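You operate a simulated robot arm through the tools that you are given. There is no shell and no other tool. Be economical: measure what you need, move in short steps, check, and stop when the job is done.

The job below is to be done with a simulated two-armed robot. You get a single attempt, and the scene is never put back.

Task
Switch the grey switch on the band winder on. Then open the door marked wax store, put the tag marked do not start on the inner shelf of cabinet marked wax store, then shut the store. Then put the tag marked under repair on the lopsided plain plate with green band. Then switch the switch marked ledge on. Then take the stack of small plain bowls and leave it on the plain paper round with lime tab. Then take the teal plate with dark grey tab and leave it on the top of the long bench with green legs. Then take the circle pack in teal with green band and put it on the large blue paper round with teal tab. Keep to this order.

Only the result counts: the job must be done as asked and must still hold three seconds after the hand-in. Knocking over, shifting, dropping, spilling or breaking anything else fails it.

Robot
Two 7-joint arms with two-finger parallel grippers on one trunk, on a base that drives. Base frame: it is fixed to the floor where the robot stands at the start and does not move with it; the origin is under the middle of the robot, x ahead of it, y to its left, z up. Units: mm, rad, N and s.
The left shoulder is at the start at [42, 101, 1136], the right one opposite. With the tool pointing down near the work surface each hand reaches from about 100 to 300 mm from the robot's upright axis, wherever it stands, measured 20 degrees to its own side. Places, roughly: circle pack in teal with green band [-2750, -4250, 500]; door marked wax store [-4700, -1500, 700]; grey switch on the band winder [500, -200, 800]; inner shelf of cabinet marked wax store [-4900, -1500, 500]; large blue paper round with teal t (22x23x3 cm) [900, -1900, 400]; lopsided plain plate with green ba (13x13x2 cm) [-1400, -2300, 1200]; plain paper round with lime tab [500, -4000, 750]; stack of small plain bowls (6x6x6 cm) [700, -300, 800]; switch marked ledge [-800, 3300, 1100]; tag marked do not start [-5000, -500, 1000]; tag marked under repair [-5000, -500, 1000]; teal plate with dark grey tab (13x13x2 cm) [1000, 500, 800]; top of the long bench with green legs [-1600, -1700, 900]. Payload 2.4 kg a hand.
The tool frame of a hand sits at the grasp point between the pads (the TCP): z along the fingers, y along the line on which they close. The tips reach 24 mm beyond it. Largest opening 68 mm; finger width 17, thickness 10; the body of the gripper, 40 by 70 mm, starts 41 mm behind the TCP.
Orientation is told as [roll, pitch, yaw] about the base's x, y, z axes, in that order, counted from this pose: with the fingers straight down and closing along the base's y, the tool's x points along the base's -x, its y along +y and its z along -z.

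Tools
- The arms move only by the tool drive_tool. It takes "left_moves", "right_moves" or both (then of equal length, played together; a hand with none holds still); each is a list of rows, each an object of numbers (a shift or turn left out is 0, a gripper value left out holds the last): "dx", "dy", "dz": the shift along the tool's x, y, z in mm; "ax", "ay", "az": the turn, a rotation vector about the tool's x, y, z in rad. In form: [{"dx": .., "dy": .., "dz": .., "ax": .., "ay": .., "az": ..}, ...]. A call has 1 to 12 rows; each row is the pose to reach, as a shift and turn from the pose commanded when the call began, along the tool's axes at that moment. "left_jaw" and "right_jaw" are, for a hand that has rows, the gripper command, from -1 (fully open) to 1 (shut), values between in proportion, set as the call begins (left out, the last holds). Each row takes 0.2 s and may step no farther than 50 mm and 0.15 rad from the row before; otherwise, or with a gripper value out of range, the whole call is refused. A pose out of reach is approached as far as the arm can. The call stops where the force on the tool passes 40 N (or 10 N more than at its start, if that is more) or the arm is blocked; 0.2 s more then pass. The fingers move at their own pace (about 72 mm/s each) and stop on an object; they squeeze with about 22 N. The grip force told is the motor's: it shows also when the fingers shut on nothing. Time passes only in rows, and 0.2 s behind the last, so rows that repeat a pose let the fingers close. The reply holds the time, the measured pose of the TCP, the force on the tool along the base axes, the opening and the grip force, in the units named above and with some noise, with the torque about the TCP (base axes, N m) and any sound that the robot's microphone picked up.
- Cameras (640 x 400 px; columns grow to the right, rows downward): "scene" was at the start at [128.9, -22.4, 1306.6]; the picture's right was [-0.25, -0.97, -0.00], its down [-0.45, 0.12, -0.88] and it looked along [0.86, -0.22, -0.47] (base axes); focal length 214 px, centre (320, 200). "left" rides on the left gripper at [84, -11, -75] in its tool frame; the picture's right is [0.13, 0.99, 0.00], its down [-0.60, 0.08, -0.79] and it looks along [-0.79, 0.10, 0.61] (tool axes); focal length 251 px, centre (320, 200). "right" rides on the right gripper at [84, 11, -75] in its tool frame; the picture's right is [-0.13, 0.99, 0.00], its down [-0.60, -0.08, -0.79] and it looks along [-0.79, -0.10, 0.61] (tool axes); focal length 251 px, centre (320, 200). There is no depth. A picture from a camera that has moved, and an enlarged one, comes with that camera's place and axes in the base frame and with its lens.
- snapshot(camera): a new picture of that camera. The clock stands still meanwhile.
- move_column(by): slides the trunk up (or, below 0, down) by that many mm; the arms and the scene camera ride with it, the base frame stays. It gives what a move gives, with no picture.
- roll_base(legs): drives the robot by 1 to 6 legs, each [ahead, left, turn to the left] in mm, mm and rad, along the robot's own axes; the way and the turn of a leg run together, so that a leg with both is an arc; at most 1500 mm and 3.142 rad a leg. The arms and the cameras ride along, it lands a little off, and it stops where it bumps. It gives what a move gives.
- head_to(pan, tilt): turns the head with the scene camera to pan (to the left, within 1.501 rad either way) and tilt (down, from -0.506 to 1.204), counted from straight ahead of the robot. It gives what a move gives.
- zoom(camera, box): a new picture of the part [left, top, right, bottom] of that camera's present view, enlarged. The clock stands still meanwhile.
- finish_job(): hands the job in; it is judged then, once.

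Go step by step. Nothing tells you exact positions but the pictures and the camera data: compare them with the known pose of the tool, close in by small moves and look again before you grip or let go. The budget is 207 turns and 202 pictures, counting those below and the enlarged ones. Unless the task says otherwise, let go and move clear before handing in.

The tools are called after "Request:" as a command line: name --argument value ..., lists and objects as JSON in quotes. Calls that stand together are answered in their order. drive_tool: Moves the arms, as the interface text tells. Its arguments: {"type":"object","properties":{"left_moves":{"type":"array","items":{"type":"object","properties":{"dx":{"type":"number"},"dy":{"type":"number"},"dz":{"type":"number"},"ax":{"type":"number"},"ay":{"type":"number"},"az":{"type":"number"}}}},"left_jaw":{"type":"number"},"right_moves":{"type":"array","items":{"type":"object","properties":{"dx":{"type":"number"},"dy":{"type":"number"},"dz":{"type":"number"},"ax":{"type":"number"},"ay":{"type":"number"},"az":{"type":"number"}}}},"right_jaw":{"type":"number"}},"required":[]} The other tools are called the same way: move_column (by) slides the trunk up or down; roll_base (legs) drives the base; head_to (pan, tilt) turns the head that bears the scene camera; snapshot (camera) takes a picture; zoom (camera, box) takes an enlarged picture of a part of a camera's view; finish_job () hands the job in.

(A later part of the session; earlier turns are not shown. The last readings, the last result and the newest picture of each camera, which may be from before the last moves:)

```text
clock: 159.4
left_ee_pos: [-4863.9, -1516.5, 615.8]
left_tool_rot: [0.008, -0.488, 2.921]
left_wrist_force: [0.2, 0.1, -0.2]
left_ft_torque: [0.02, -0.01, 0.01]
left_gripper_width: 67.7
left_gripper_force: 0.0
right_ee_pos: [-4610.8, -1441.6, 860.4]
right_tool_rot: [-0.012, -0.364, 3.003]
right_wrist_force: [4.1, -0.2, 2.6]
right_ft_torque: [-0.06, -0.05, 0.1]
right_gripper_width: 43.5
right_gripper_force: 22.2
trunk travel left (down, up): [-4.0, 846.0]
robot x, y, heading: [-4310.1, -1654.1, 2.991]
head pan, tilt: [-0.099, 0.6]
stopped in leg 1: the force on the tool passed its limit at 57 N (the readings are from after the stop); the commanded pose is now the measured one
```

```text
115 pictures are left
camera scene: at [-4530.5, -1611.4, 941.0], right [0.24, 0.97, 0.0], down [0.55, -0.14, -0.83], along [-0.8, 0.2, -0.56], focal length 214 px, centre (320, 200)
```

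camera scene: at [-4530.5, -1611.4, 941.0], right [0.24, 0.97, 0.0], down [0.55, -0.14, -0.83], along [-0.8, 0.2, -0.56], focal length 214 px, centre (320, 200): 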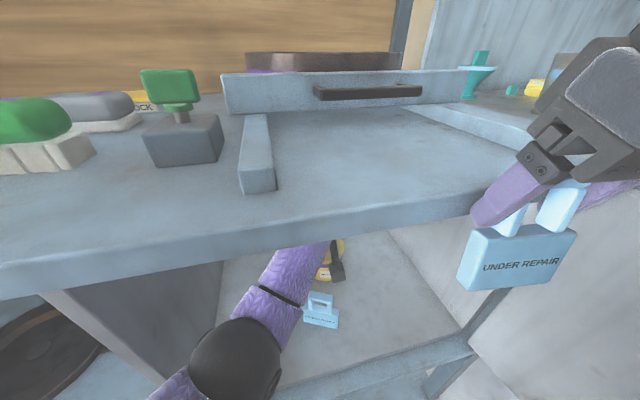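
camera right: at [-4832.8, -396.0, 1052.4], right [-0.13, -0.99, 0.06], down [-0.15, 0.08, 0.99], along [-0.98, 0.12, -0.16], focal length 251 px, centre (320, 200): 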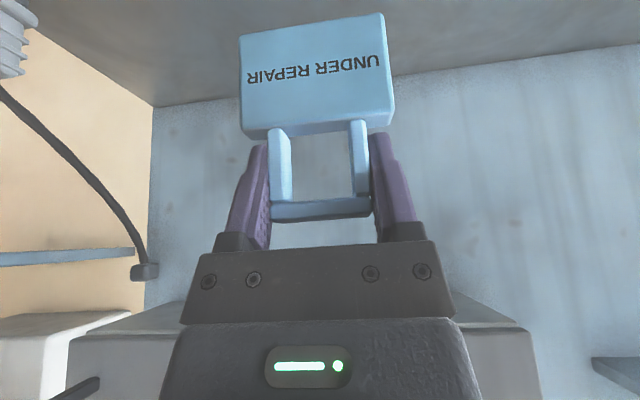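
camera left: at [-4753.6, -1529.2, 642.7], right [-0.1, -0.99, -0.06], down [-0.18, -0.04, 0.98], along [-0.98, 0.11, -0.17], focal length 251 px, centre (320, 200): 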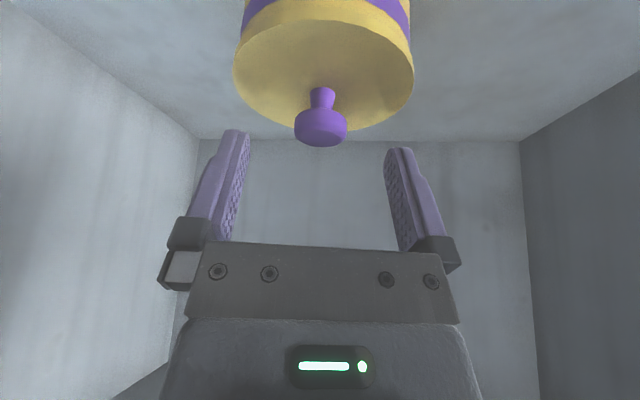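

The right hand's tag touched the bench edge; I'll back off 12 mm and use the left arm to reach the knob.

Request:
roll_base --legs '[[-12, 0, 0]]'

Request:
drive_tool --left_moves '[{"dx": -10, "dy": 1, "dz": 10}, {"dx": -10, "dy": 1.5, "dz": 32}]'

Request:
snapshot --camera "left"

Request:
zoom --camera "scene" --box '[420, 80, 640, 300]'

```text
clock: 160.1
left_ee_pos: [-4852.8, -1519.1, 615.4]
left_tool_rot: [0.008, -0.486, 2.922]
left_wrist_force: [0.5, 0.4, 0.4]
left_ft_torque: [0.0, 0.01, -0.01]
left_gripper_width: 67.7
left_gripper_force: 0.1
right_ee_pos: [-4599.1, -1444.2, 860.9]
right_tool_rot: [-0.01, -0.365, 3.004]
right_wrist_force: [0.6, 0.0, -0.3]
right_ft_torque: [0.0, 0.03, 0.01]
right_gripper_width: 43.4
right_gripper_force: 22.2
trunk travel left (down, up): [-4.0, 846.0]
robot x, y, heading: [-4298.5, -1654.5, 2.997]
head pan, tilt: [-0.099, 0.6]
```

```text
clock: 160.7
left_ee_pos: [-4875.2, -1514.9, 593.0]
left_tool_rot: [0.005, -0.488, 2.921]
left_wrist_force: [0.4, 0.6, 0.4]
left_ft_torque: [0.0, -0.02, 0.0]
left_gripper_width: 67.9
left_gripper_force: 0.0
right_ee_pos: [-4597.5, -1444.8, 860.7]
right_tool_rot: [-0.011, -0.362, 3.005]
right_wrist_force: [-0.3, -0.1, -0.5]
right_ft_torque: [0.01, -0.02, 0.01]
right_gripper_width: 43.5
right_gripper_force: 22.0
trunk travel left (down, up): [-4.0, 846.0]
robot x, y, heading: [-4296.3, -1653.2, 3.0]
head pan, tilt: [-0.099, 0.6]
```

```text
114 pictures are left
camera left: at [-4766.6, -1528.2, 618.4], right [-0.1, -0.99, -0.05], down [-0.18, -0.04, 0.98], along [-0.98, 0.11, -0.17], focal length 251 px, centre (320, 200)
```

left: 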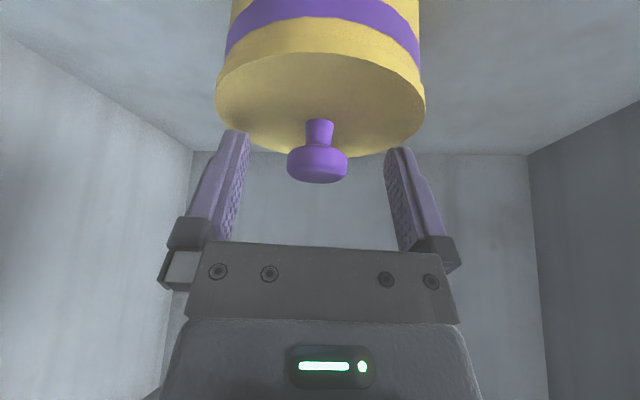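

```text
1.82 times, centred on (530, 190) of scene
camera zoom: at [-4519.1, -1613.2, 940.9], right [0.24, 0.97, 0.0], down [0.55, -0.14, -0.82], along [-0.8, 0.2, -0.57], focal length 390 px, centre (-62, 218)
```

zoom: 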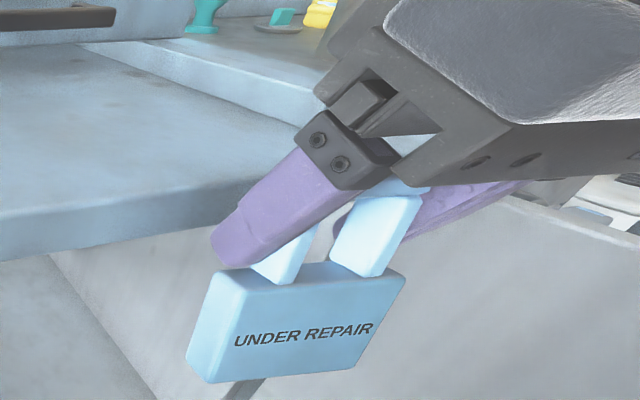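

Request:
drive_tool --left_moves '[{"dz": 2}, {"dz": 2}, {"dz": 2}]' --left_jaw 1

Request:
drive_tool --left_moves '[{"dx": 4.4, "dz": -2.3}, {"dx": 8.9, "dz": -4.7}]'

Request:
snapshot --camera "left"

```text
clock: 161.5
left_ee_pos: [-4877.0, -1514.7, 590.4]
left_tool_rot: [0.006, -0.486, 2.922]
left_wrist_force: [0.6, 1.2, 0.6]
left_ft_torque: [0.02, 0.06, -0.03]
left_gripper_width: 25.9
left_gripper_force: 21.5
right_ee_pos: [-4599.0, -1443.0, 861.3]
right_tool_rot: [-0.01, -0.363, 3.003]
right_wrist_force: [-0.4, -0.8, -0.6]
right_ft_torque: [-0.01, 0.01, -0.02]
right_gripper_width: 43.8
right_gripper_force: 21.9
trunk travel left (down, up): [-4.0, 846.0]
robot x, y, heading: [-4296.0, -1655.1, 2.997]
head pan, tilt: [-0.099, 0.6]
```

```text
clock: 162.1
left_ee_pos: [-4866.6, -1516.1, 590.4]
left_tool_rot: [0.006, -0.485, 2.921]
left_wrist_force: [-0.5, 0.3, 0.1]
left_ft_torque: [-0.02, 0.03, -0.04]
left_gripper_width: 26.1
left_gripper_force: 22.0
right_ee_pos: [-4599.2, -1443.8, 860.1]
right_tool_rot: [-0.011, -0.363, 3.003]
right_wrist_force: [0.2, 0.0, -0.7]
right_ft_torque: [0.0, 0.02, -0.02]
right_gripper_width: 43.5
right_gripper_force: 22.1
trunk travel left (down, up): [-4.0, 846.0]
robot x, y, heading: [-4302.1, -1656.0, 2.995]
head pan, tilt: [-0.099, 0.6]
```

```text
112 pictures are left
camera left: at [-4756.6, -1530.2, 617.0], right [-0.1, -0.99, -0.05], down [-0.18, -0.04, 0.98], along [-0.98, 0.11, -0.17], focal length 251 px, centre (320, 200)
```

left: 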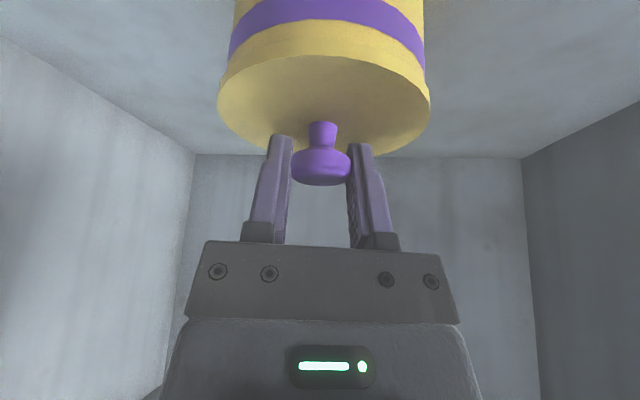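

Request:
drive_tool --left_moves '[{"dx": 6, "dy": 3.3, "dz": -3.3}, {"dx": 12.5, "dy": 6.6, "dz": -6.5}, {"dx": 19, "dy": 10, "dz": -10}, {"dx": 25, "dy": 13.2, "dz": -13.1}, {"dx": 25, "dy": 13.2, "dz": -13.1}]'

Request:
snapshot --camera "left"

Request:
drive_tool --left_moves '[{"dz": 0}, {"dz": 0}, {"dx": -8, "dz": -15}, {"dx": -14, "dz": -27}]' --left_jaw -1

Request:
snapshot --camera "left"

```text
clock: 163.3
left_ee_pos: [-4841.9, -1535.2, 591.6]
left_tool_rot: [0.007, -0.483, 2.921]
left_wrist_force: [-0.5, -0.6, -0.2]
left_ft_torque: [0.0, 0.01, 0.01]
left_gripper_width: 26.1
left_gripper_force: 21.6
right_ee_pos: [-4599.0, -1444.1, 861.4]
right_tool_rot: [-0.013, -0.362, 3.004]
right_wrist_force: [0.2, -0.4, 0.9]
right_ft_torque: [0.03, -0.01, -0.01]
right_gripper_width: 43.6
right_gripper_force: 22.0
trunk travel left (down, up): [-4.0, 846.0]
robot x, y, heading: [-4298.6, -1655.3, 2.995]
head pan, tilt: [-0.099, 0.6]
heard: snap
```

```text
111 pictures are left
camera left: at [-4732.0, -1548.8, 617.2], right [-0.1, -0.99, -0.05], down [-0.18, -0.04, 0.98], along [-0.98, 0.11, -0.17], focal length 251 px, centre (320, 200)
```

left: 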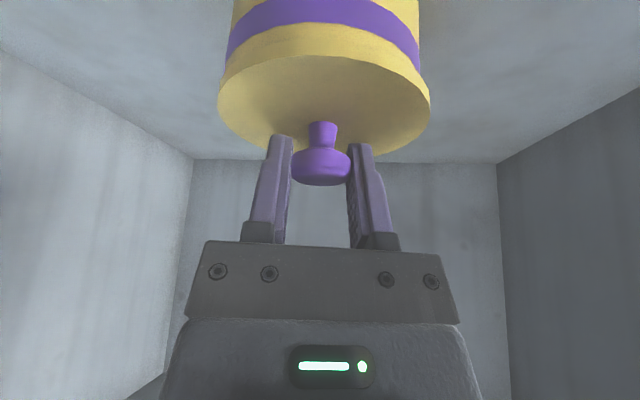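

```text
clock: 164.3
left_ee_pos: [-4842.6, -1534.8, 621.6]
left_tool_rot: [0.008, -0.486, 2.922]
left_wrist_force: [-0.3, 0.7, 0.0]
left_ft_torque: [-0.03, -0.03, -0.03]
left_gripper_width: 67.9
left_gripper_force: 0.0
right_ee_pos: [-4599.4, -1444.0, 861.0]
right_tool_rot: [-0.012, -0.364, 3.004]
right_wrist_force: [1.3, 0.2, -0.6]
right_ft_torque: [0.02, 0.0, -0.01]
right_gripper_width: 43.6
right_gripper_force: 22.1
trunk travel left (down, up): [-4.0, 846.0]
robot x, y, heading: [-4299.1, -1655.3, 2.993]
head pan, tilt: [-0.099, 0.6]
heard: snap
```

```text
110 pictures are left
camera left: at [-4732.3, -1548.6, 648.4], right [-0.1, -0.99, -0.05], down [-0.18, -0.04, 0.98], along [-0.98, 0.11, -0.17], focal length 251 px, centre (320, 200)
```

left: 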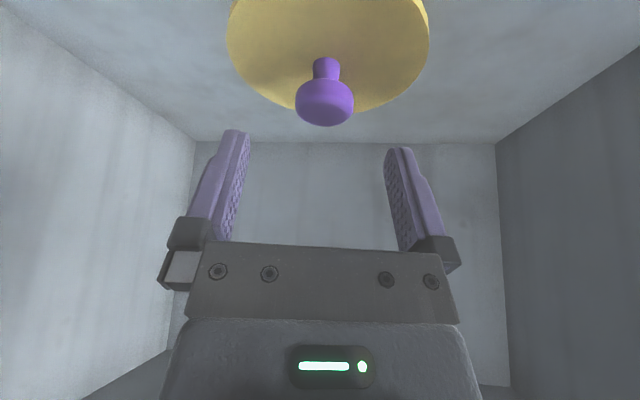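

The jar is back near its old place. I'll back out and check.

Request:
roll_base --legs '[[-300, 0, 0]]'

Request:
snapshot --camera "scene"

```text
clock: 166.4
left_ee_pos: [-4547.6, -1580.7, 620.7]
left_tool_rot: [0.007, -0.484, 2.927]
left_wrist_force: [0.4, 0.1, -0.9]
left_ft_torque: [0.0, -0.02, 0.02]
left_gripper_width: 67.9
left_gripper_force: 0.1
right_ee_pos: [-4302.7, -1487.6, 861.8]
right_tool_rot: [-0.011, -0.362, 3.007]
right_wrist_force: [0.2, -0.1, -1.1]
right_ft_torque: [0.01, 0.01, 0.03]
right_gripper_width: 43.5
right_gripper_force: 22.2
trunk travel left (down, up): [-4.0, 846.0]
robot x, y, heading: [-4001.2, -1696.7, 2.998]
head pan, tilt: [-0.099, 0.6]
```

```text
109 pictures are left
camera scene: at [-4223.5, -1657.2, 940.9], right [0.24, 0.97, 0.0], down [0.55, -0.14, -0.82], along [-0.8, 0.2, -0.57], focal length 214 px, centre (320, 200)
```

scene: 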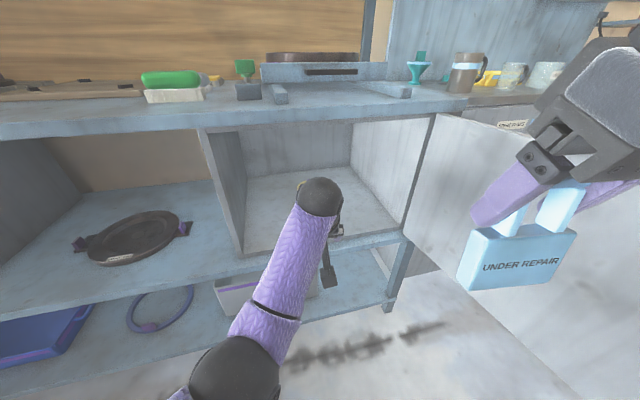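

Now I'll go round to the right side of the open door so that the left hand can push it shut.

Request:
roll_base --legs '[[-560, 0, 0], [0, -1003, 0], [0, 0, 0.92], [408, -405, 0]]'

Request:
drive_tool --left_moves '[{"dz": 0}, {"dz": 0}, {"dz": 0}]' --left_jaw 1

Request:
head_to --pan 0 --tilt 0.6

Request:
snapshot --camera "scene"

```text
clock: 179.1
left_ee_pos: [-4158.0, -1164.8, 619.6]
left_tool_rot: [0.021, -0.469, -2.4]
left_wrist_force: [5.5, 1.2, 2.7]
left_ft_torque: [-0.1, -0.11, 0.25]
left_gripper_width: 68.0
left_gripper_force: 0.0
right_ee_pos: [-4095.5, -911.3, 860.3]
right_tool_rot: [-0.013, -0.361, -2.334]
right_wrist_force: [0.3, 0.0, -0.5]
right_ft_torque: [0.01, -0.05, 0.0]
right_gripper_width: 43.4
right_gripper_force: 21.9
trunk travel left (down, up): [-4.0, 846.0]
robot x, y, heading: [-3748.4, -790.9, -2.342]
head pan, tilt: [-0.099, 0.6]
stopped in leg 4: the force on the tool passed its limit at 122 N (the readings are from after the stop); the commanded pose is now the measured one
```

```text
clock: 179.8
left_ee_pos: [-4151.4, -1167.8, 617.7]
left_tool_rot: [0.031, -0.459, -2.393]
left_wrist_force: [36.2, 5.7, 6.2]
left_ft_torque: [-1.62, -1.61, 0.98]
left_gripper_width: 43.4
left_gripper_force: 22.2
right_ee_pos: [-4091.6, -912.3, 860.5]
right_tool_rot: [-0.014, -0.364, -2.33]
right_wrist_force: [-0.8, 0.2, -0.7]
right_ft_torque: [0.0, 0.05, 0.01]
right_gripper_width: 43.5
right_gripper_force: 22.2
trunk travel left (down, up): [-4.0, 846.0]
robot x, y, heading: [-3748.1, -794.6, -2.339]
head pan, tilt: [-0.099, 0.6]
stopped in row 3 (left hand): the force on the tool passed its limit at 41 N (the readings are from after the stop); the commanded pose is now the measured one
```

```text
clock: 180.5
left_ee_pos: [-4151.6, -1165.5, 619.2]
left_tool_rot: [0.027, -0.459, -2.393]
left_wrist_force: [58.0, 8.7, -1.1]
left_ft_torque: [-1.74, -0.6, 1.52]
left_gripper_width: 43.5
left_gripper_force: 22.0
right_ee_pos: [-4089.9, -911.2, 862.0]
right_tool_rot: [-0.015, -0.365, -2.33]
right_wrist_force: [0.2, 0.5, -1.1]
right_ft_torque: [0.02, 0.03, 0.0]
right_gripper_width: 43.9
right_gripper_force: 22.2
trunk travel left (down, up): [-4.0, 846.0]
robot x, y, heading: [-3747.9, -789.7, -2.345]
head pan, tilt: [0.0, 0.6]
```

```text
108 pictures are left
camera scene: at [-3899.7, -952.0, 941.6], right [-0.72, 0.7, 0.0], down [0.39, 0.41, -0.83], along [-0.58, -0.59, -0.56], focal length 214 px, centre (320, 200)
```

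scene: 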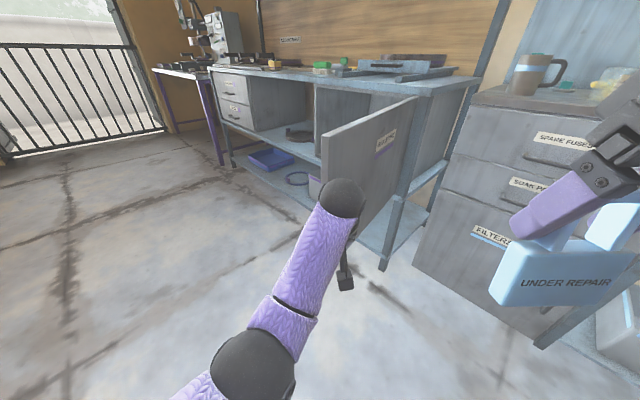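

The door was opened wider than I thought and the hand met its edge. I'll open, back off, and come in on its outer side.

Request:
drive_tool --left_moves '[{"dz": 0}, {"dz": 0}]' --left_jaw -1

Request:
roll_base --legs '[[-120, 0, 0], [0, -180, 0]]'

Request:
drive_tool --left_moves '[{"dz": 0}, {"dz": 0}, {"dz": 0}]' --left_jaw 1

Request:
snapshot --camera "scene"

```text
clock: 181.1
left_ee_pos: [-4157.6, -1163.8, 618.3]
left_tool_rot: [0.021, -0.467, -2.4]
left_wrist_force: [1.7, -0.4, -2.4]
left_ft_torque: [0.14, -0.03, 0.13]
left_gripper_width: 67.9
left_gripper_force: 0.1
right_ee_pos: [-4097.2, -911.7, 860.1]
right_tool_rot: [-0.011, -0.361, -2.335]
right_wrist_force: [0.4, 0.2, -0.4]
right_ft_torque: [-0.02, 0.0, -0.02]
right_gripper_width: 43.6
right_gripper_force: 22.5
trunk travel left (down, up): [-4.0, 846.0]
robot x, y, heading: [-3750.7, -792.9, -2.342]
head pan, tilt: [0.0, 0.6]
```

```text
clock: 183.5
left_ee_pos: [-4202.5, -949.8, 617.7]
left_tool_rot: [0.024, -0.463, -2.399]
left_wrist_force: [-0.7, 0.0, -0.3]
left_ft_torque: [0.0, -0.01, 0.02]
left_gripper_width: 68.1
left_gripper_force: 0.0
right_ee_pos: [-4140.8, -696.8, 861.3]
right_tool_rot: [-0.013, -0.362, -2.335]
right_wrist_force: [0.0, 0.3, -1.0]
right_ft_torque: [0.02, 0.02, -0.02]
right_gripper_width: 43.6
right_gripper_force: 22.2
trunk travel left (down, up): [-4.0, 846.0]
robot x, y, heading: [-3797.6, -574.2, -2.342]
head pan, tilt: [0.0, 0.6]
```

```text
clock: 184.3
left_ee_pos: [-4203.1, -950.5, 618.4]
left_tool_rot: [0.025, -0.461, -2.399]
left_wrist_force: [0.2, -0.2, -0.7]
left_ft_torque: [-0.01, 0.01, -0.01]
left_gripper_width: 0.0
left_gripper_force: 22.5
right_ee_pos: [-4141.8, -696.8, 859.7]
right_tool_rot: [-0.011, -0.361, -2.333]
right_wrist_force: [0.5, 0.3, -0.2]
right_ft_torque: [0.03, 0.02, -0.01]
right_gripper_width: 43.7
right_gripper_force: 21.6
trunk travel left (down, up): [-4.0, 846.0]
robot x, y, heading: [-3797.6, -575.1, -2.343]
head pan, tilt: [0.0, 0.6]
```

```text
107 pictures are left
camera scene: at [-3950.9, -737.6, 940.9], right [-0.72, 0.7, 0.0], down [0.39, 0.41, -0.82], along [-0.58, -0.59, -0.57], focal length 214 px, centre (320, 200)
```

scene: 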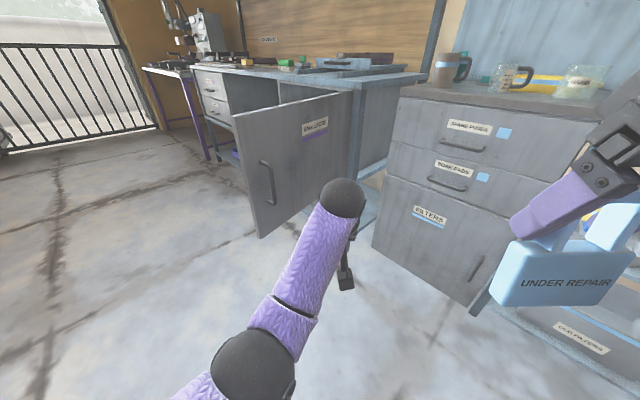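

Request:
roll_base --legs '[[0, 80, 0], [300, 0, 0], [280, 0, 0]]'

Request:
snapshot --camera "scene"

```text
clock: 188.6
left_ee_pos: [-4555.6, -1420.2, 619.2]
left_tool_rot: [0.025, -0.461, -2.406]
left_wrist_force: [0.8, -0.4, 0.4]
left_ft_torque: [0.0, -0.01, -0.02]
left_gripper_width: 0.0
left_gripper_force: 22.2
right_ee_pos: [-4495.0, -1166.7, 860.5]
right_tool_rot: [-0.012, -0.36, -2.34]
right_wrist_force: [0.7, -0.1, -0.7]
right_ft_torque: [0.0, 0.02, 0.02]
right_gripper_width: 43.6
right_gripper_force: 22.5
trunk travel left (down, up): [-4.0, 846.0]
robot x, y, heading: [-4145.4, -1046.6, -2.348]
head pan, tilt: [0.0, 0.6]
```

```text
106 pictures are left
camera scene: at [-4303.5, -1209.5, 940.9], right [-0.71, 0.7, 0.0], down [0.4, 0.4, -0.82], along [-0.58, -0.59, -0.57], focal length 214 px, centre (320, 200)
```

scene: 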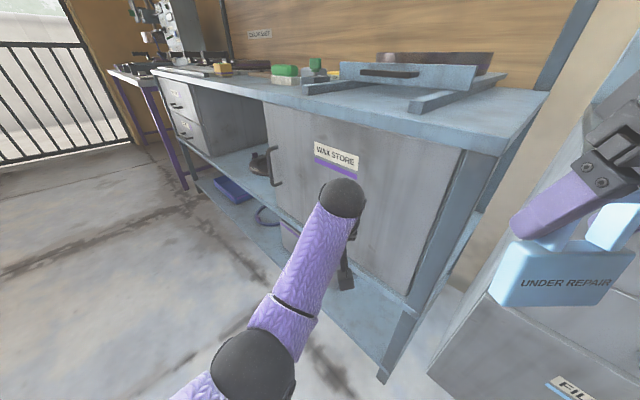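

Request:
roll_base --legs '[[85, 20, 0]]'

Request:
drive_tool --left_moves '[{"dx": -14, "dz": 7}, {"dx": -28, "dz": 14}, {"dx": -42, "dz": 21}]'

Request:
snapshot --camera "scene"

```text
clock: 189.6
left_ee_pos: [-4601.8, -1495.5, 617.5]
left_tool_rot: [0.024, -0.462, -2.404]
left_wrist_force: [-1.0, 0.3, -0.2]
left_ft_torque: [0.02, 0.0, 0.03]
left_gripper_width: 0.0
left_gripper_force: 21.9
right_ee_pos: [-4539.8, -1241.5, 862.1]
right_tool_rot: [-0.012, -0.361, -2.34]
right_wrist_force: [-0.5, -0.3, -1.7]
right_ft_torque: [0.0, 0.01, -0.03]
right_gripper_width: 43.5
right_gripper_force: 21.5
trunk travel left (down, up): [-4.0, 846.0]
robot x, y, heading: [-4189.4, -1129.4, -2.349]
head pan, tilt: [0.0, 0.6]
```

```text
clock: 190.2
left_ee_pos: [-4616.8, -1508.8, 619.1]
left_tool_rot: [0.028, -0.454, -2.406]
left_wrist_force: [20.0, 8.1, 9.1]
left_ft_torque: [-0.42, 1.3, -0.2]
left_gripper_width: 0.1
left_gripper_force: 22.1
right_ee_pos: [-4536.5, -1241.4, 862.7]
right_tool_rot: [-0.011, -0.364, -2.339]
right_wrist_force: [0.0, -0.1, -0.2]
right_ft_torque: [-0.01, -0.01, -0.01]
right_gripper_width: 43.7
right_gripper_force: 22.2
trunk travel left (down, up): [-4.0, 846.0]
robot x, y, heading: [-4192.1, -1122.7, -2.343]
head pan, tilt: [0.0, 0.6]
stopped in row 2 (left hand): the force on the tool passed its limit at 50 N (the readings are from after the stop); the commanded pose is now the measured one
```

```text
105 pictures are left
camera scene: at [-4345.9, -1283.2, 941.7], right [-0.71, 0.7, 0.0], down [0.39, 0.4, -0.83], along [-0.58, -0.59, -0.56], focal length 214 px, centre (320, 200)
```

scene: 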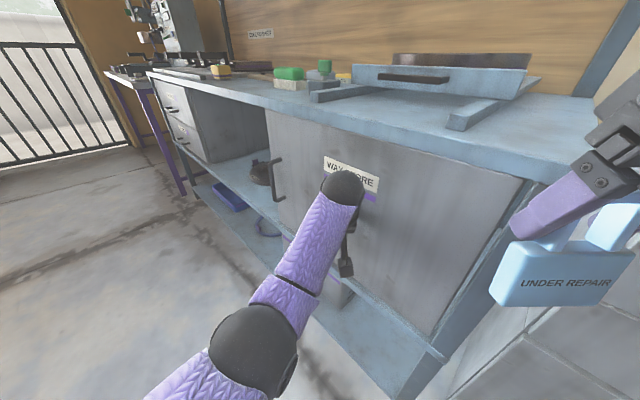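

The wax store is shut. Now I back away, raise the trunk, and head for the long bench area for the UNDER REPAIR tag.

Request:
roll_base --legs '[[-700, 0, 0]]'

Request:
move_column --by 350

Request:
drive_tool --left_moves '[{"dx": 25, "dz": -40}, {"dx": 50, "dz": -80}, {"dx": 75, "dz": -120}, {"dx": 100, "dz": -160}, {"dx": 115, "dz": -190}]'

Request:
roll_base --legs '[[0, 0, 2.34]]'

Request:
head_to --pan -0.25 --tilt 0.3

Request:
snapshot --camera "scene"

```text
clock: 194.0
left_ee_pos: [-4135.8, -1023.5, 616.7]
left_tool_rot: [0.027, -0.45, -2.397]
left_wrist_force: [-0.3, 0.6, 0.3]
left_ft_torque: [-0.01, 0.0, 0.02]
left_gripper_width: 0.2
left_gripper_force: 21.6
right_ee_pos: [-4060.9, -754.5, 859.2]
right_tool_rot: [-0.011, -0.36, -2.327]
right_wrist_force: [-0.7, 0.1, -0.4]
right_ft_torque: [0.02, 0.0, 0.02]
right_gripper_width: 43.6
right_gripper_force: 22.0
trunk travel left (down, up): [-4.0, 846.0]
robot x, y, heading: [-3712.4, -634.2, -2.336]
head pan, tilt: [0.0, 0.6]
```

```text
clock: 197.4
left_ee_pos: [-4120.4, -1005.5, 1068.3]
left_tool_rot: [0.041, -0.644, -2.403]
left_wrist_force: [-0.7, 0.2, 0.1]
left_ft_torque: [0.0, -0.02, -0.05]
left_gripper_width: 0.0
left_gripper_force: 21.6
right_ee_pos: [-4059.7, -754.3, 1211.1]
right_tool_rot: [-0.012, -0.361, -2.33]
right_wrist_force: [0.4, 0.3, -1.2]
right_ft_torque: [-0.03, 0.02, 0.03]
right_gripper_width: 43.5
right_gripper_force: 22.3
trunk travel left (down, up): [-354.0, 496.0]
robot x, y, heading: [-3714.1, -631.6, -2.337]
head pan, tilt: [0.0, 0.6]
```

```text
clock: 198.6
left_ee_pos: [-4058.9, -927.1, 1108.0]
left_tool_rot: [0.041, -0.644, -2.403]
left_wrist_force: [0.1, 0.4, -0.3]
left_ft_torque: [-0.01, 0.01, 0.01]
left_gripper_width: 0.0
left_gripper_force: 22.5
left hand out of reach, approached as far as the arm can: row 3, 4, 5
right_ee_pos: [-4060.5, -754.7, 1211.0]
right_tool_rot: [-0.012, -0.362, -2.329]
right_wrist_force: [0.4, -0.7, -0.4]
right_ft_torque: [0.01, 0.04, 0.02]
right_gripper_width: 43.7
right_gripper_force: 21.8
trunk travel left (down, up): [-354.0, 496.0]
robot x, y, heading: [-3711.1, -633.2, -2.338]
head pan, tilt: [0.0, 0.6]
```

```text
clock: 204.4
left_ee_pos: [-3263.8, -696.6, 1107.1]
left_tool_rot: [0.043, -0.644, -0.11]
left_wrist_force: [0.0, 0.1, 0.6]
left_ft_torque: [-0.03, -0.03, -0.02]
left_gripper_width: 0.0
left_gripper_force: 22.0
right_ee_pos: [-3391.4, -812.0, 1210.5]
right_tool_rot: [-0.012, -0.361, -0.035]
right_wrist_force: [0.3, 1.0, -1.3]
right_ft_torque: [-0.01, -0.01, -0.03]
right_gripper_width: 43.6
right_gripper_force: 22.0
trunk travel left (down, up): [-354.0, 496.0]
robot x, y, heading: [-3717.5, -633.9, -0.041]
head pan, tilt: [0.0, 0.6]
```

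```text
clock: 205.2
left_ee_pos: [-3261.7, -696.9, 1107.3]
left_tool_rot: [0.044, -0.643, -0.11]
left_wrist_force: [1.3, 0.4, 0.0]
left_ft_torque: [-0.02, 0.03, -0.02]
left_gripper_width: 0.0
left_gripper_force: 22.0
right_ee_pos: [-3391.8, -812.2, 1208.9]
right_tool_rot: [-0.013, -0.362, -0.034]
right_wrist_force: [-0.5, -0.4, -0.8]
right_ft_torque: [-0.03, 0.03, 0.01]
right_gripper_width: 43.7
right_gripper_force: 21.5
trunk travel left (down, up): [-354.0, 496.0]
robot x, y, heading: [-3714.2, -632.3, -0.043]
head pan, tilt: [-0.25, 0.3]
```

```text
104 pictures are left
camera scene: at [-3583.7, -660.7, 1327.8], right [-0.29, -0.96, 0.0], down [-0.28, 0.09, -0.95], along [0.91, -0.27, -0.3], focal length 214 px, centre (320, 200)
```

scene: 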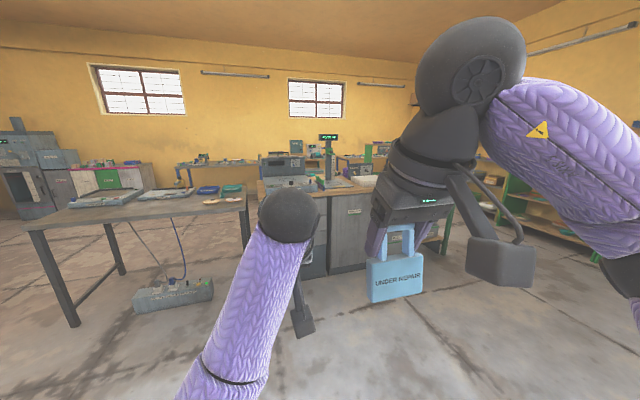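

Request:
roll_base --legs '[[300, -1200, 0.04], [500, -400, 0]]'

Request:
head_to --pan 0 --tilt 0.2

Request:
snapshot --camera "scene"

```text
clock: 214.7
left_ee_pos: [-2468.0, -2262.0, 1107.7]
left_tool_rot: [0.04, -0.644, -0.053]
left_wrist_force: [-0.6, -0.2, 0.1]
left_ft_torque: [-0.03, 0.0, 0.0]
left_gripper_width: 0.0
left_gripper_force: 22.1
right_ee_pos: [-2589.3, -2384.0, 1211.0]
right_tool_rot: [-0.012, -0.361, 0.024]
right_wrist_force: [0.4, 0.1, -0.5]
right_ft_torque: [-0.04, 0.02, -0.03]
right_gripper_width: 43.6
right_gripper_force: 22.3
trunk travel left (down, up): [-354.0, 496.0]
robot x, y, heading: [-2922.8, -2225.3, 0.019]
head pan, tilt: [-0.25, 0.3]
```

```text
clock: 215.4
left_ee_pos: [-2468.4, -2261.3, 1107.5]
left_tool_rot: [0.043, -0.645, -0.053]
left_wrist_force: [-0.4, -0.2, 0.2]
left_ft_torque: [-0.02, 0.02, 0.03]
left_gripper_width: 0.0
left_gripper_force: 22.1
right_ee_pos: [-2589.3, -2383.9, 1210.7]
right_tool_rot: [-0.013, -0.361, 0.024]
right_wrist_force: [0.4, -0.4, -0.5]
right_ft_torque: [-0.01, 0.0, 0.0]
right_gripper_width: 43.3
right_gripper_force: 21.7
trunk travel left (down, up): [-354.0, 496.0]
robot x, y, heading: [-2919.3, -2222.4, 0.014]
head pan, tilt: [0.0, 0.201]
```

```text
103 pictures are left
camera scene: at [-2786.9, -2221.3, 1337.1], right [0.01, -1.0, 0.0], down [-0.2, 0.0, -0.98], along [0.98, 0.01, -0.2], focal length 214 px, centre (320, 200)
```

scene: 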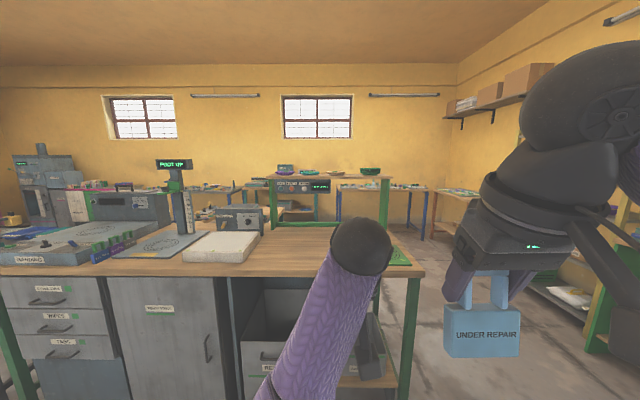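

Request:
zoom --camera "scene" --box '[240, 140, 430, 260]'

```text
3.33 times, centred on (335, 200) of scene
camera zoom: at [-2786.9, -2221.3, 1337.1], right [0.01, -1.0, 0.0], down [-0.2, 0.0, -0.98], along [0.98, 0.01, -0.2], focal length 715 px, centre (270, 200)
```

zoom: 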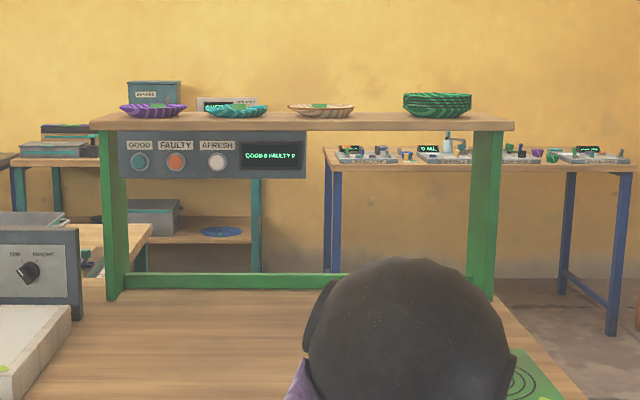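

The plain plate with a green mark stands on the raised shelf at the far (east) side of the long bench, near [-1400,-2304,1230]. I'll go round the bench's south end to reach it from the east.

Request:
roll_base --legs '[[0, -1150, -0.015], [1000, 0, 0]]'

Request:
head_to --pan 0.1 --tilt 0.35

Request:
snapshot --camera "scene"

```text
clock: 226.2
left_ee_pos: [-1469.3, -3460.2, 1107.5]
left_tool_rot: [0.043, -0.642, -0.076]
left_wrist_force: [-0.5, -0.9, -0.6]
left_ft_torque: [0.0, 0.0, 0.0]
left_gripper_width: 0.0
left_gripper_force: 21.8
right_ee_pos: [-1594.5, -3579.4, 1210.2]
right_tool_rot: [-0.014, -0.361, -0.002]
right_wrist_force: [0.6, 0.3, -1.1]
right_ft_torque: [0.0, 0.01, -0.02]
right_gripper_width: 43.8
right_gripper_force: 22.0
trunk travel left (down, up): [-354.0, 496.0]
robot x, y, heading: [-1916.4, -3411.5, -0.016]
head pan, tilt: [0.0, 0.201]
```

```text
clock: 226.9
left_ee_pos: [-1469.7, -3459.9, 1107.1]
left_tool_rot: [0.043, -0.645, -0.077]
left_wrist_force: [0.4, -0.3, 0.3]
left_ft_torque: [-0.04, -0.04, -0.04]
left_gripper_width: 0.1
left_gripper_force: 22.1
right_ee_pos: [-1594.3, -3579.8, 1210.6]
right_tool_rot: [-0.013, -0.362, -0.003]
right_wrist_force: [0.0, -0.8, 0.1]
right_ft_torque: [-0.01, 0.01, -0.01]
right_gripper_width: 43.6
right_gripper_force: 22.0
trunk travel left (down, up): [-354.0, 496.0]
robot x, y, heading: [-1918.4, -3409.5, -0.011]
head pan, tilt: [0.099, 0.351]
```

```text
101 pictures are left
camera scene: at [-1788.8, -3402.4, 1323.2], right [0.09, -1.0, 0.0], down [-0.34, -0.03, -0.94], along [0.94, 0.08, -0.34], focal length 214 px, centre (320, 200)
```

scene: 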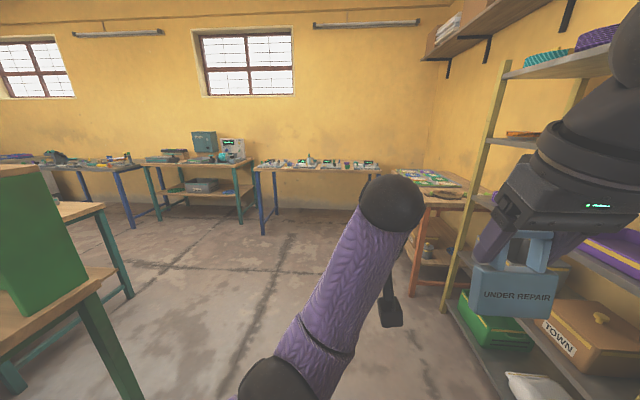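

Request:
roll_base --legs '[[1200, 0, 0], [0, 1100, 0], [0, 0, 3.14]]'

Request:
head_to --pan 0 --tilt 0.3

Request:
snapshot --camera "scene"

```text
clock: 245.6
left_ee_pos: [-1122.9, -2288.4, 1108.0]
left_tool_rot: [0.042, -0.644, 3.046]
left_wrist_force: [0.5, -0.7, 0.1]
left_ft_torque: [-0.02, 0.04, 0.02]
left_gripper_width: 0.0
left_gripper_force: 21.6
right_ee_pos: [-995.6, -2170.0, 1210.1]
right_tool_rot: [-0.013, -0.362, 3.121]
right_wrist_force: [-0.3, 0.0, 0.2]
right_ft_torque: [-0.03, 0.01, 0.01]
right_gripper_width: 43.4
right_gripper_force: 22.2
trunk travel left (down, up): [-354.0, 496.0]
robot x, y, heading: [-676.5, -2347.0, 3.119]
head pan, tilt: [0.099, 0.351]
```

```text
clock: 246.2
left_ee_pos: [-1124.1, -2287.9, 1108.1]
left_tool_rot: [0.042, -0.645, 3.046]
left_wrist_force: [-0.4, 0.2, 0.4]
left_ft_torque: [0.02, 0.03, -0.01]
left_gripper_width: 0.0
left_gripper_force: 21.7
right_ee_pos: [-996.0, -2170.3, 1210.7]
right_tool_rot: [-0.014, -0.362, 3.12]
right_wrist_force: [0.6, -0.6, 0.0]
right_ft_torque: [0.01, -0.01, 0.02]
right_gripper_width: 43.7
right_gripper_force: 22.2
trunk travel left (down, up): [-354.0, 496.0]
robot x, y, heading: [-675.7, -2346.5, 3.112]
head pan, tilt: [0.0, 0.3]
```

```text
100 pictures are left
camera scene: at [-803.5, -2341.2, 1327.8], right [0.03, 1.0, 0.0], down [0.3, -0.01, -0.96], along [-0.95, 0.03, -0.3], focal length 214 px, centre (320, 200)
```

scene: 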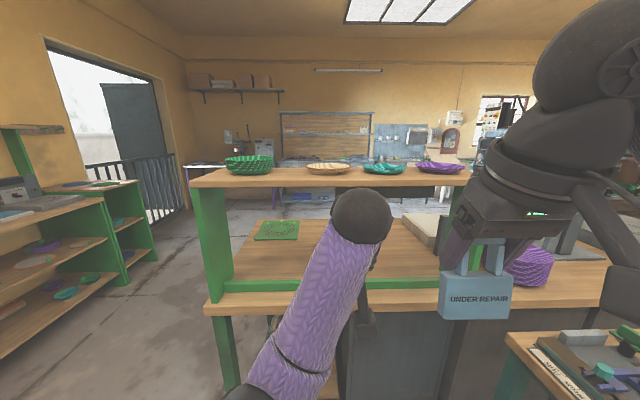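

The plain plate is third from the right on the raised shelf, near [-1400,-2303]. I'll raise the trunk, tuck the left arm and level the tag in the right hand.

Request:
move_column --by 140

Request:
drive_tool --left_moves '[{"dx": 14, "dy": 35, "dz": -31}, {"dx": 28, "dy": 66, "dz": -62}, {"dx": 42, "dy": 100, "dz": -94}, {"dx": 56, "dy": 133, "dz": -125}, {"dx": 70, "dy": 166, "dz": -156}, {"dx": 84, "dy": 200, "dz": -188}]' --right_moves '[{"ay": -0.05}, {"ay": -0.1}, {"ay": -0.14}, {"ay": -0.14}, {"ay": -0.14}, {"ay": -0.14}]'

Request:
head_to --pan -0.1 --tilt 0.55

Request:
snapshot --camera "scene"

```text
clock: 247.9
left_ee_pos: [-1123.9, -2286.1, 1248.0]
left_tool_rot: [0.042, -0.645, 3.045]
left_wrist_force: [0.8, -0.5, -0.6]
left_ft_torque: [0.02, -0.03, 0.01]
left_gripper_width: 0.0
left_gripper_force: 21.8
right_ee_pos: [-996.1, -2170.6, 1349.8]
right_tool_rot: [-0.012, -0.361, 3.121]
right_wrist_force: [0.8, 0.5, -1.2]
right_ft_torque: [-0.01, 0.02, 0.03]
right_gripper_width: 43.9
right_gripper_force: 22.3
trunk travel left (down, up): [-494.0, 356.0]
robot x, y, heading: [-672.7, -2346.9, 3.11]
head pan, tilt: [0.0, 0.3]
```

```text
clock: 248.7
left_ee_pos: [-1133.5, -2365.1, 1258.3]
left_tool_rot: [0.027, -0.657, 3.065]
left_wrist_force: [-7.8, -0.7, -2.3]
left_ft_torque: [0.01, 0.16, -0.02]
left_gripper_width: 0.1
left_gripper_force: 22.2
left hand out of reach, approached as far as the arm can: row 1, 2, 3
right_ee_pos: [-996.8, -2172.7, 1350.0]
right_tool_rot: [-0.011, -0.484, 3.12]
right_wrist_force: [-0.2, 0.5, -1.4]
right_ft_torque: [-0.01, 0.02, -0.01]
right_gripper_width: 43.7
right_gripper_force: 22.1
trunk travel left (down, up): [-494.0, 356.0]
robot x, y, heading: [-668.3, -2347.1, 3.111]
head pan, tilt: [0.0, 0.3]
stopped in row 3 (left hand): the force on the tool passed its limit at 79 N (the readings are from after the stop); the commanded pose is now the measured one
```

```text
clock: 249.4
left_ee_pos: [-1132.3, -2365.8, 1257.7]
left_tool_rot: [0.026, -0.658, 3.066]
left_wrist_force: [-14.3, 4.3, 0.3]
left_ft_torque: [-0.01, -0.09, 0.53]
left_gripper_width: 0.0
left_gripper_force: 22.4
right_ee_pos: [-996.7, -2170.9, 1350.0]
right_tool_rot: [-0.012, -0.484, 3.121]
right_wrist_force: [-0.3, -0.6, -0.4]
right_ft_torque: [0.02, -0.01, 0.02]
right_gripper_width: 43.4
right_gripper_force: 22.1
trunk travel left (down, up): [-494.0, 356.0]
robot x, y, heading: [-670.3, -2343.1, 3.109]
head pan, tilt: [-0.099, 0.55]
```

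```text
99 pictures are left
camera scene: at [-781.5, -2332.9, 1445.8], right [0.13, 0.99, 0.0], down [0.52, -0.07, -0.85], along [-0.85, 0.11, -0.52], focal length 214 px, centre (320, 200)
```

scene: 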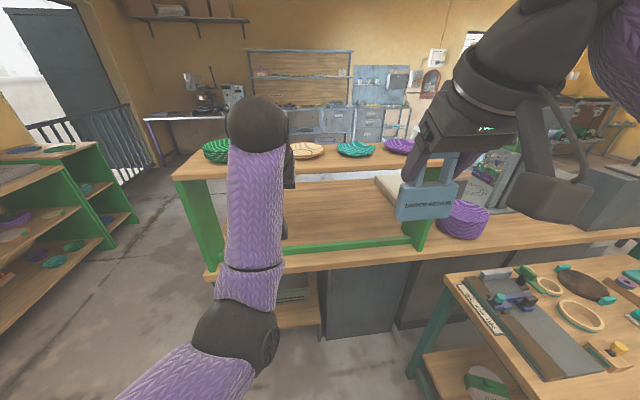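

The left arm is in an awkward fold; I'll bring its fingers to point down and then pull it back.

Request:
drive_tool --left_moves '[{"dx": -8, "dz": -10, "ay": 0.13}, {"dx": -16, "dz": -20, "ay": 0.26}, {"dx": -20, "dz": -28, "ay": 0.39}, {"dx": -20, "dz": -28, "ay": 0.52}, {"dx": -20, "dz": -28, "ay": 0.65}]'

Request:
drive_tool --left_moves '[{"dx": 40}, {"dx": 80, "dy": 20}, {"dx": 120, "dy": 50}, {"dx": 160, "dy": 80}, {"dx": 200, "dy": 110}]'

Request:
snapshot --camera "scene"

```text
clock: 249.8
left_ee_pos: [-1139.2, -2364.8, 1262.2]
left_tool_rot: [0.028, -0.608, 3.066]
left_wrist_force: [-0.1, 0.2, -0.5]
left_ft_torque: [0.01, 0.05, 0.03]
left_gripper_width: 0.0
left_gripper_force: 22.2
left hand out of reach, approached as far as the arm can: row 1
right_ee_pos: [-995.2, -2170.0, 1351.2]
right_tool_rot: [-0.014, -0.483, 3.121]
right_wrist_force: [0.4, 0.4, -0.9]
right_ft_torque: [0.01, 0.01, -0.01]
right_gripper_width: 43.5
right_gripper_force: 21.4
trunk travel left (down, up): [-494.0, 356.0]
robot x, y, heading: [-676.2, -2343.5, 3.113]
head pan, tilt: [-0.099, 0.55]
stopped in row 1 (left hand): the force on the tool passed its limit at 46 N (the readings are from after the stop); the commanded pose is now the measured one
```

```text
clock: 250.2
left_ee_pos: [-1126.8, -2366.0, 1230.2]
left_tool_rot: [0.017, -0.616, 3.081]
left_wrist_force: [-11.3, 0.6, -3.0]
left_ft_torque: [-0.02, 0.29, -0.04]
left_gripper_width: 0.2
left_gripper_force: 21.9
left hand out of reach, approached as far as the arm can: row 1, 2
right_ee_pos: [-996.5, -2170.8, 1350.6]
right_tool_rot: [-0.012, -0.484, 3.121]
right_wrist_force: [0.7, 0.0, -0.2]
right_ft_torque: [0.01, -0.05, 0.01]
right_gripper_width: 43.6
right_gripper_force: 22.2
trunk travel left (down, up): [-494.0, 356.0]
robot x, y, heading: [-670.9, -2345.3, 3.114]
head pan, tilt: [-0.099, 0.55]
stopped in row 2 (left hand): the force on the tool passed its limit at 66 N (the readings are from after the stop); the commanded pose is now the measured one
```

```text
98 pictures are left
camera scene: at [-781.4, -2333.0, 1445.8], right [0.13, 0.99, 0.0], down [0.52, -0.07, -0.85], along [-0.85, 0.11, -0.52], focal length 214 px, centre (320, 200)
```

scene: 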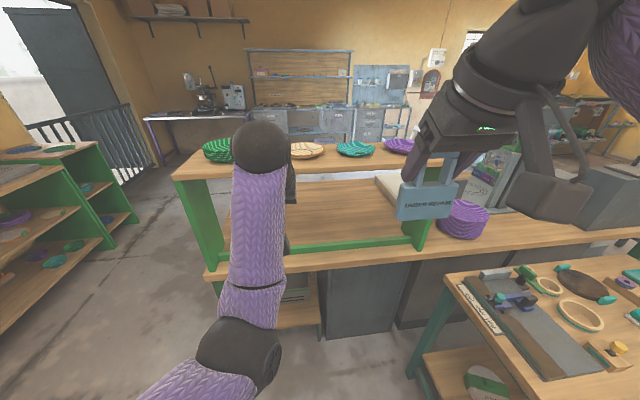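

Request:
drive_tool --left_moves '[{"dx": -27, "dy": 15, "dz": -17}, {"dx": -54, "dy": 40, "dz": -35}, {"dx": -81, "dy": 65, "dz": -52, "ay": 0.1}, {"dx": -108, "dy": 90, "dz": -70, "ay": 0.2}, {"dx": -136, "dy": 110, "dz": -87, "ay": 0.3}]'

Request:
snapshot --camera "scene"

```text
clock: 250.5
left_ee_pos: [-1132.5, -2370.4, 1239.0]
left_tool_rot: [0.007, -0.618, 3.097]
left_wrist_force: [-5.3, 0.4, -1.3]
left_ft_torque: [-0.02, 0.18, 0.06]
left_gripper_width: 0.3
left_gripper_force: 22.2
right_ee_pos: [-995.5, -2171.9, 1349.7]
right_tool_rot: [-0.011, -0.483, 3.121]
right_wrist_force: [0.0, 0.4, 0.2]
right_ft_torque: [0.02, -0.01, -0.02]
right_gripper_width: 43.6
right_gripper_force: 22.0
trunk travel left (down, up): [-494.0, 356.0]
robot x, y, heading: [-669.6, -2347.4, 3.111]
head pan, tilt: [-0.099, 0.55]
stopped in row 1 (left hand): the force on the tool passed its limit at 68 N (the readings are from after the stop); the commanded pose is now the measured one
```

```text
97 pictures are left
camera scene: at [-781.5, -2333.1, 1445.8], right [0.13, 0.99, 0.0], down [0.52, -0.07, -0.85], along [-0.85, 0.11, -0.52], focal length 214 px, centre (320, 200)
```

scene: 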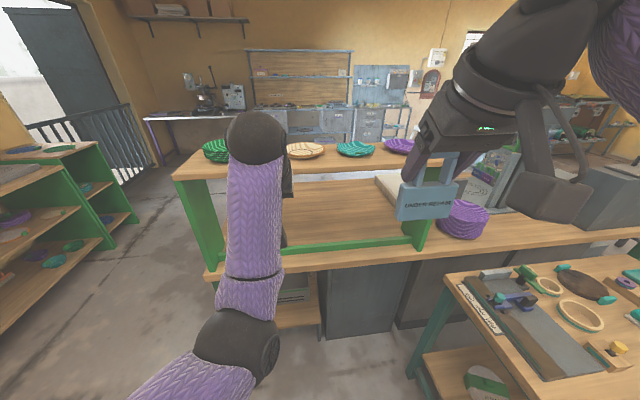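

Request:
snapshot --camera "left"

Request:
drive_tool --left_moves '[{"dx": -12, "dz": 20}, {"dx": -24, "dz": 40}, {"dx": -36, "dz": 60}]'

```text
96 pictures are left
camera left: at [-1018.3, -2364.1, 1251.5], right [0.07, -1.0, -0.07], down [-0.03, -0.07, 1.0], along [-1.0, -0.06, -0.04], focal length 251 px, centre (320, 200)
```

left: 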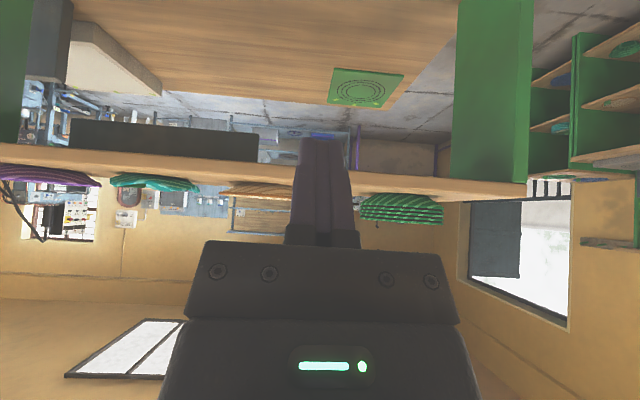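

```text
clock: 251.3
left_ee_pos: [-1195.3, -2368.8, 1211.4]
left_tool_rot: [0.006, -0.62, 3.096]
left_wrist_force: [0.2, 0.8, 0.4]
left_ft_torque: [0.01, 0.0, 0.02]
left_gripper_width: 0.0
left_gripper_force: 21.7
right_ee_pos: [-996.9, -2170.7, 1350.5]
right_tool_rot: [-0.012, -0.483, 3.122]
right_wrist_force: [-0.1, 0.5, -0.2]
right_ft_torque: [0.03, -0.02, 0.01]
right_gripper_width: 43.6
right_gripper_force: 22.1
trunk travel left (down, up): [-494.0, 356.0]
robot x, y, heading: [-674.8, -2342.1, 3.11]
head pan, tilt: [-0.099, 0.55]
```

Moving forward frees it: the wrist bracket touches its own forearm when retracting. I'll raise the left hand high instead so it clears the shelf.

Request:
drive_tool --left_moves '[{"dx": -26, "dz": -37}, {"dx": -52, "dy": 10, "dz": -73}, {"dx": -78, "dy": 20, "dz": -110}, {"dx": -104, "dy": 30, "dz": -146}, {"dx": -130, "dy": 40, "dz": -183}]'

Request:
snapshot --camera "scene"

```text
clock: 252.5
left_ee_pos: [-1172.1, -2403.5, 1402.7]
left_tool_rot: [0.006, -0.619, 3.095]
left_wrist_force: [-0.7, 0.2, 0.3]
left_ft_torque: [0.01, -0.02, -0.01]
left_gripper_width: 0.1
left_gripper_force: 21.7
left hand out of reach, approached as far as the arm can: row 4, 5
right_ee_pos: [-995.1, -2170.5, 1350.7]
right_tool_rot: [-0.012, -0.485, 3.121]
right_wrist_force: [0.2, 0.5, -1.2]
right_ft_torque: [0.02, 0.0, 0.03]
right_gripper_width: 43.6
right_gripper_force: 22.1
trunk travel left (down, up): [-494.0, 356.0]
robot x, y, heading: [-673.8, -2343.3, 3.115]
head pan, tilt: [-0.099, 0.55]
```

```text
95 pictures are left
camera scene: at [-781.4, -2332.9, 1445.7], right [0.13, 0.99, 0.0], down [0.52, -0.07, -0.85], along [-0.85, 0.11, -0.52], focal length 214 px, centre (320, 200)
```

scene: 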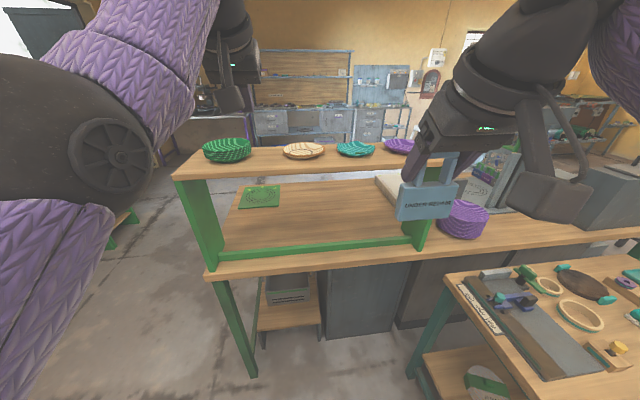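

Request:
zoom --camera "scene" --box '[190, 120, 430, 270]'

```text
2.67 times, centred on (310, 195) of scene
camera zoom: at [-781.4, -2332.9, 1445.7], right [0.13, 0.99, 0.0], down [0.52, -0.07, -0.85], along [-0.85, 0.11, -0.52], focal length 572 px, centre (347, 213)
```

zoom: 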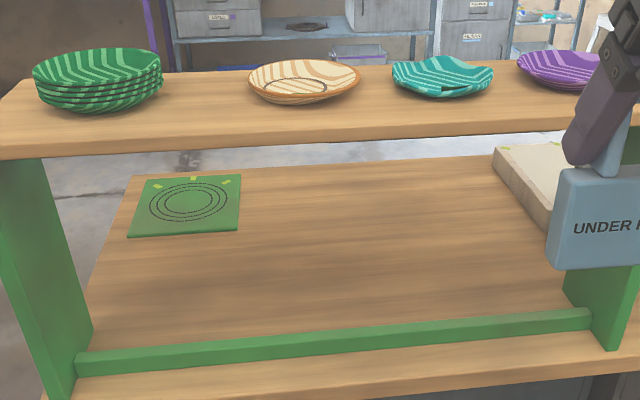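

Request:
roll_base --legs '[[290, 140, 0.025]]'

Request:
snapshot --camera "right"

Request:
snapshot --camera "scene"

```text
clock: 254.7
left_ee_pos: [-1467.2, -2550.0, 1402.9]
left_tool_rot: [0.008, -0.618, 3.117]
left_wrist_force: [-0.7, -0.3, -0.4]
left_ft_torque: [0.02, -0.06, 0.01]
left_gripper_width: 0.0
left_gripper_force: 22.1
right_ee_pos: [-1295.9, -2313.3, 1349.0]
right_tool_rot: [-0.013, -0.482, 3.142]
right_wrist_force: [-0.6, 0.3, 0.4]
right_ft_torque: [0.0, 0.0, 0.0]
right_gripper_width: 43.4
right_gripper_force: 22.0
trunk travel left (down, up): [-494.0, 356.0]
robot x, y, heading: [-968.5, -2480.6, 3.13]
head pan, tilt: [-0.099, 0.55]
```

```text
93 pictures are left
camera right: at [-1185.6, -2325.5, 1377.7], right [-0.12, -0.99, 0.05], down [-0.17, 0.07, 0.98], along [-0.98, 0.11, -0.17], focal length 251 px, centre (320, 200)
```

right: 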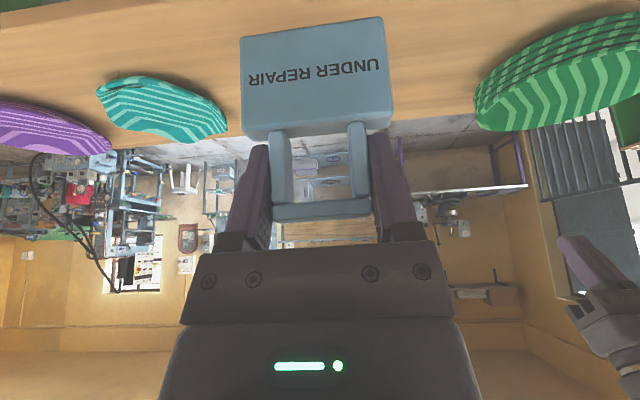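

```text
92 pictures are left
camera scene: at [-1077.2, -2470.9, 1445.7], right [0.11, 0.99, 0.0], down [0.52, -0.06, -0.85], along [-0.85, 0.09, -0.52], focal length 214 px, centre (320, 200)
```

scene: 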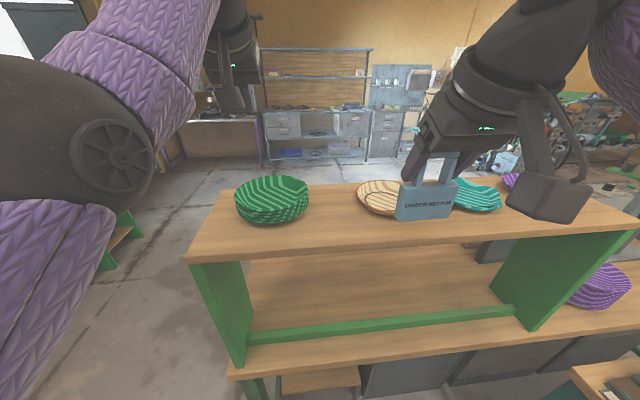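

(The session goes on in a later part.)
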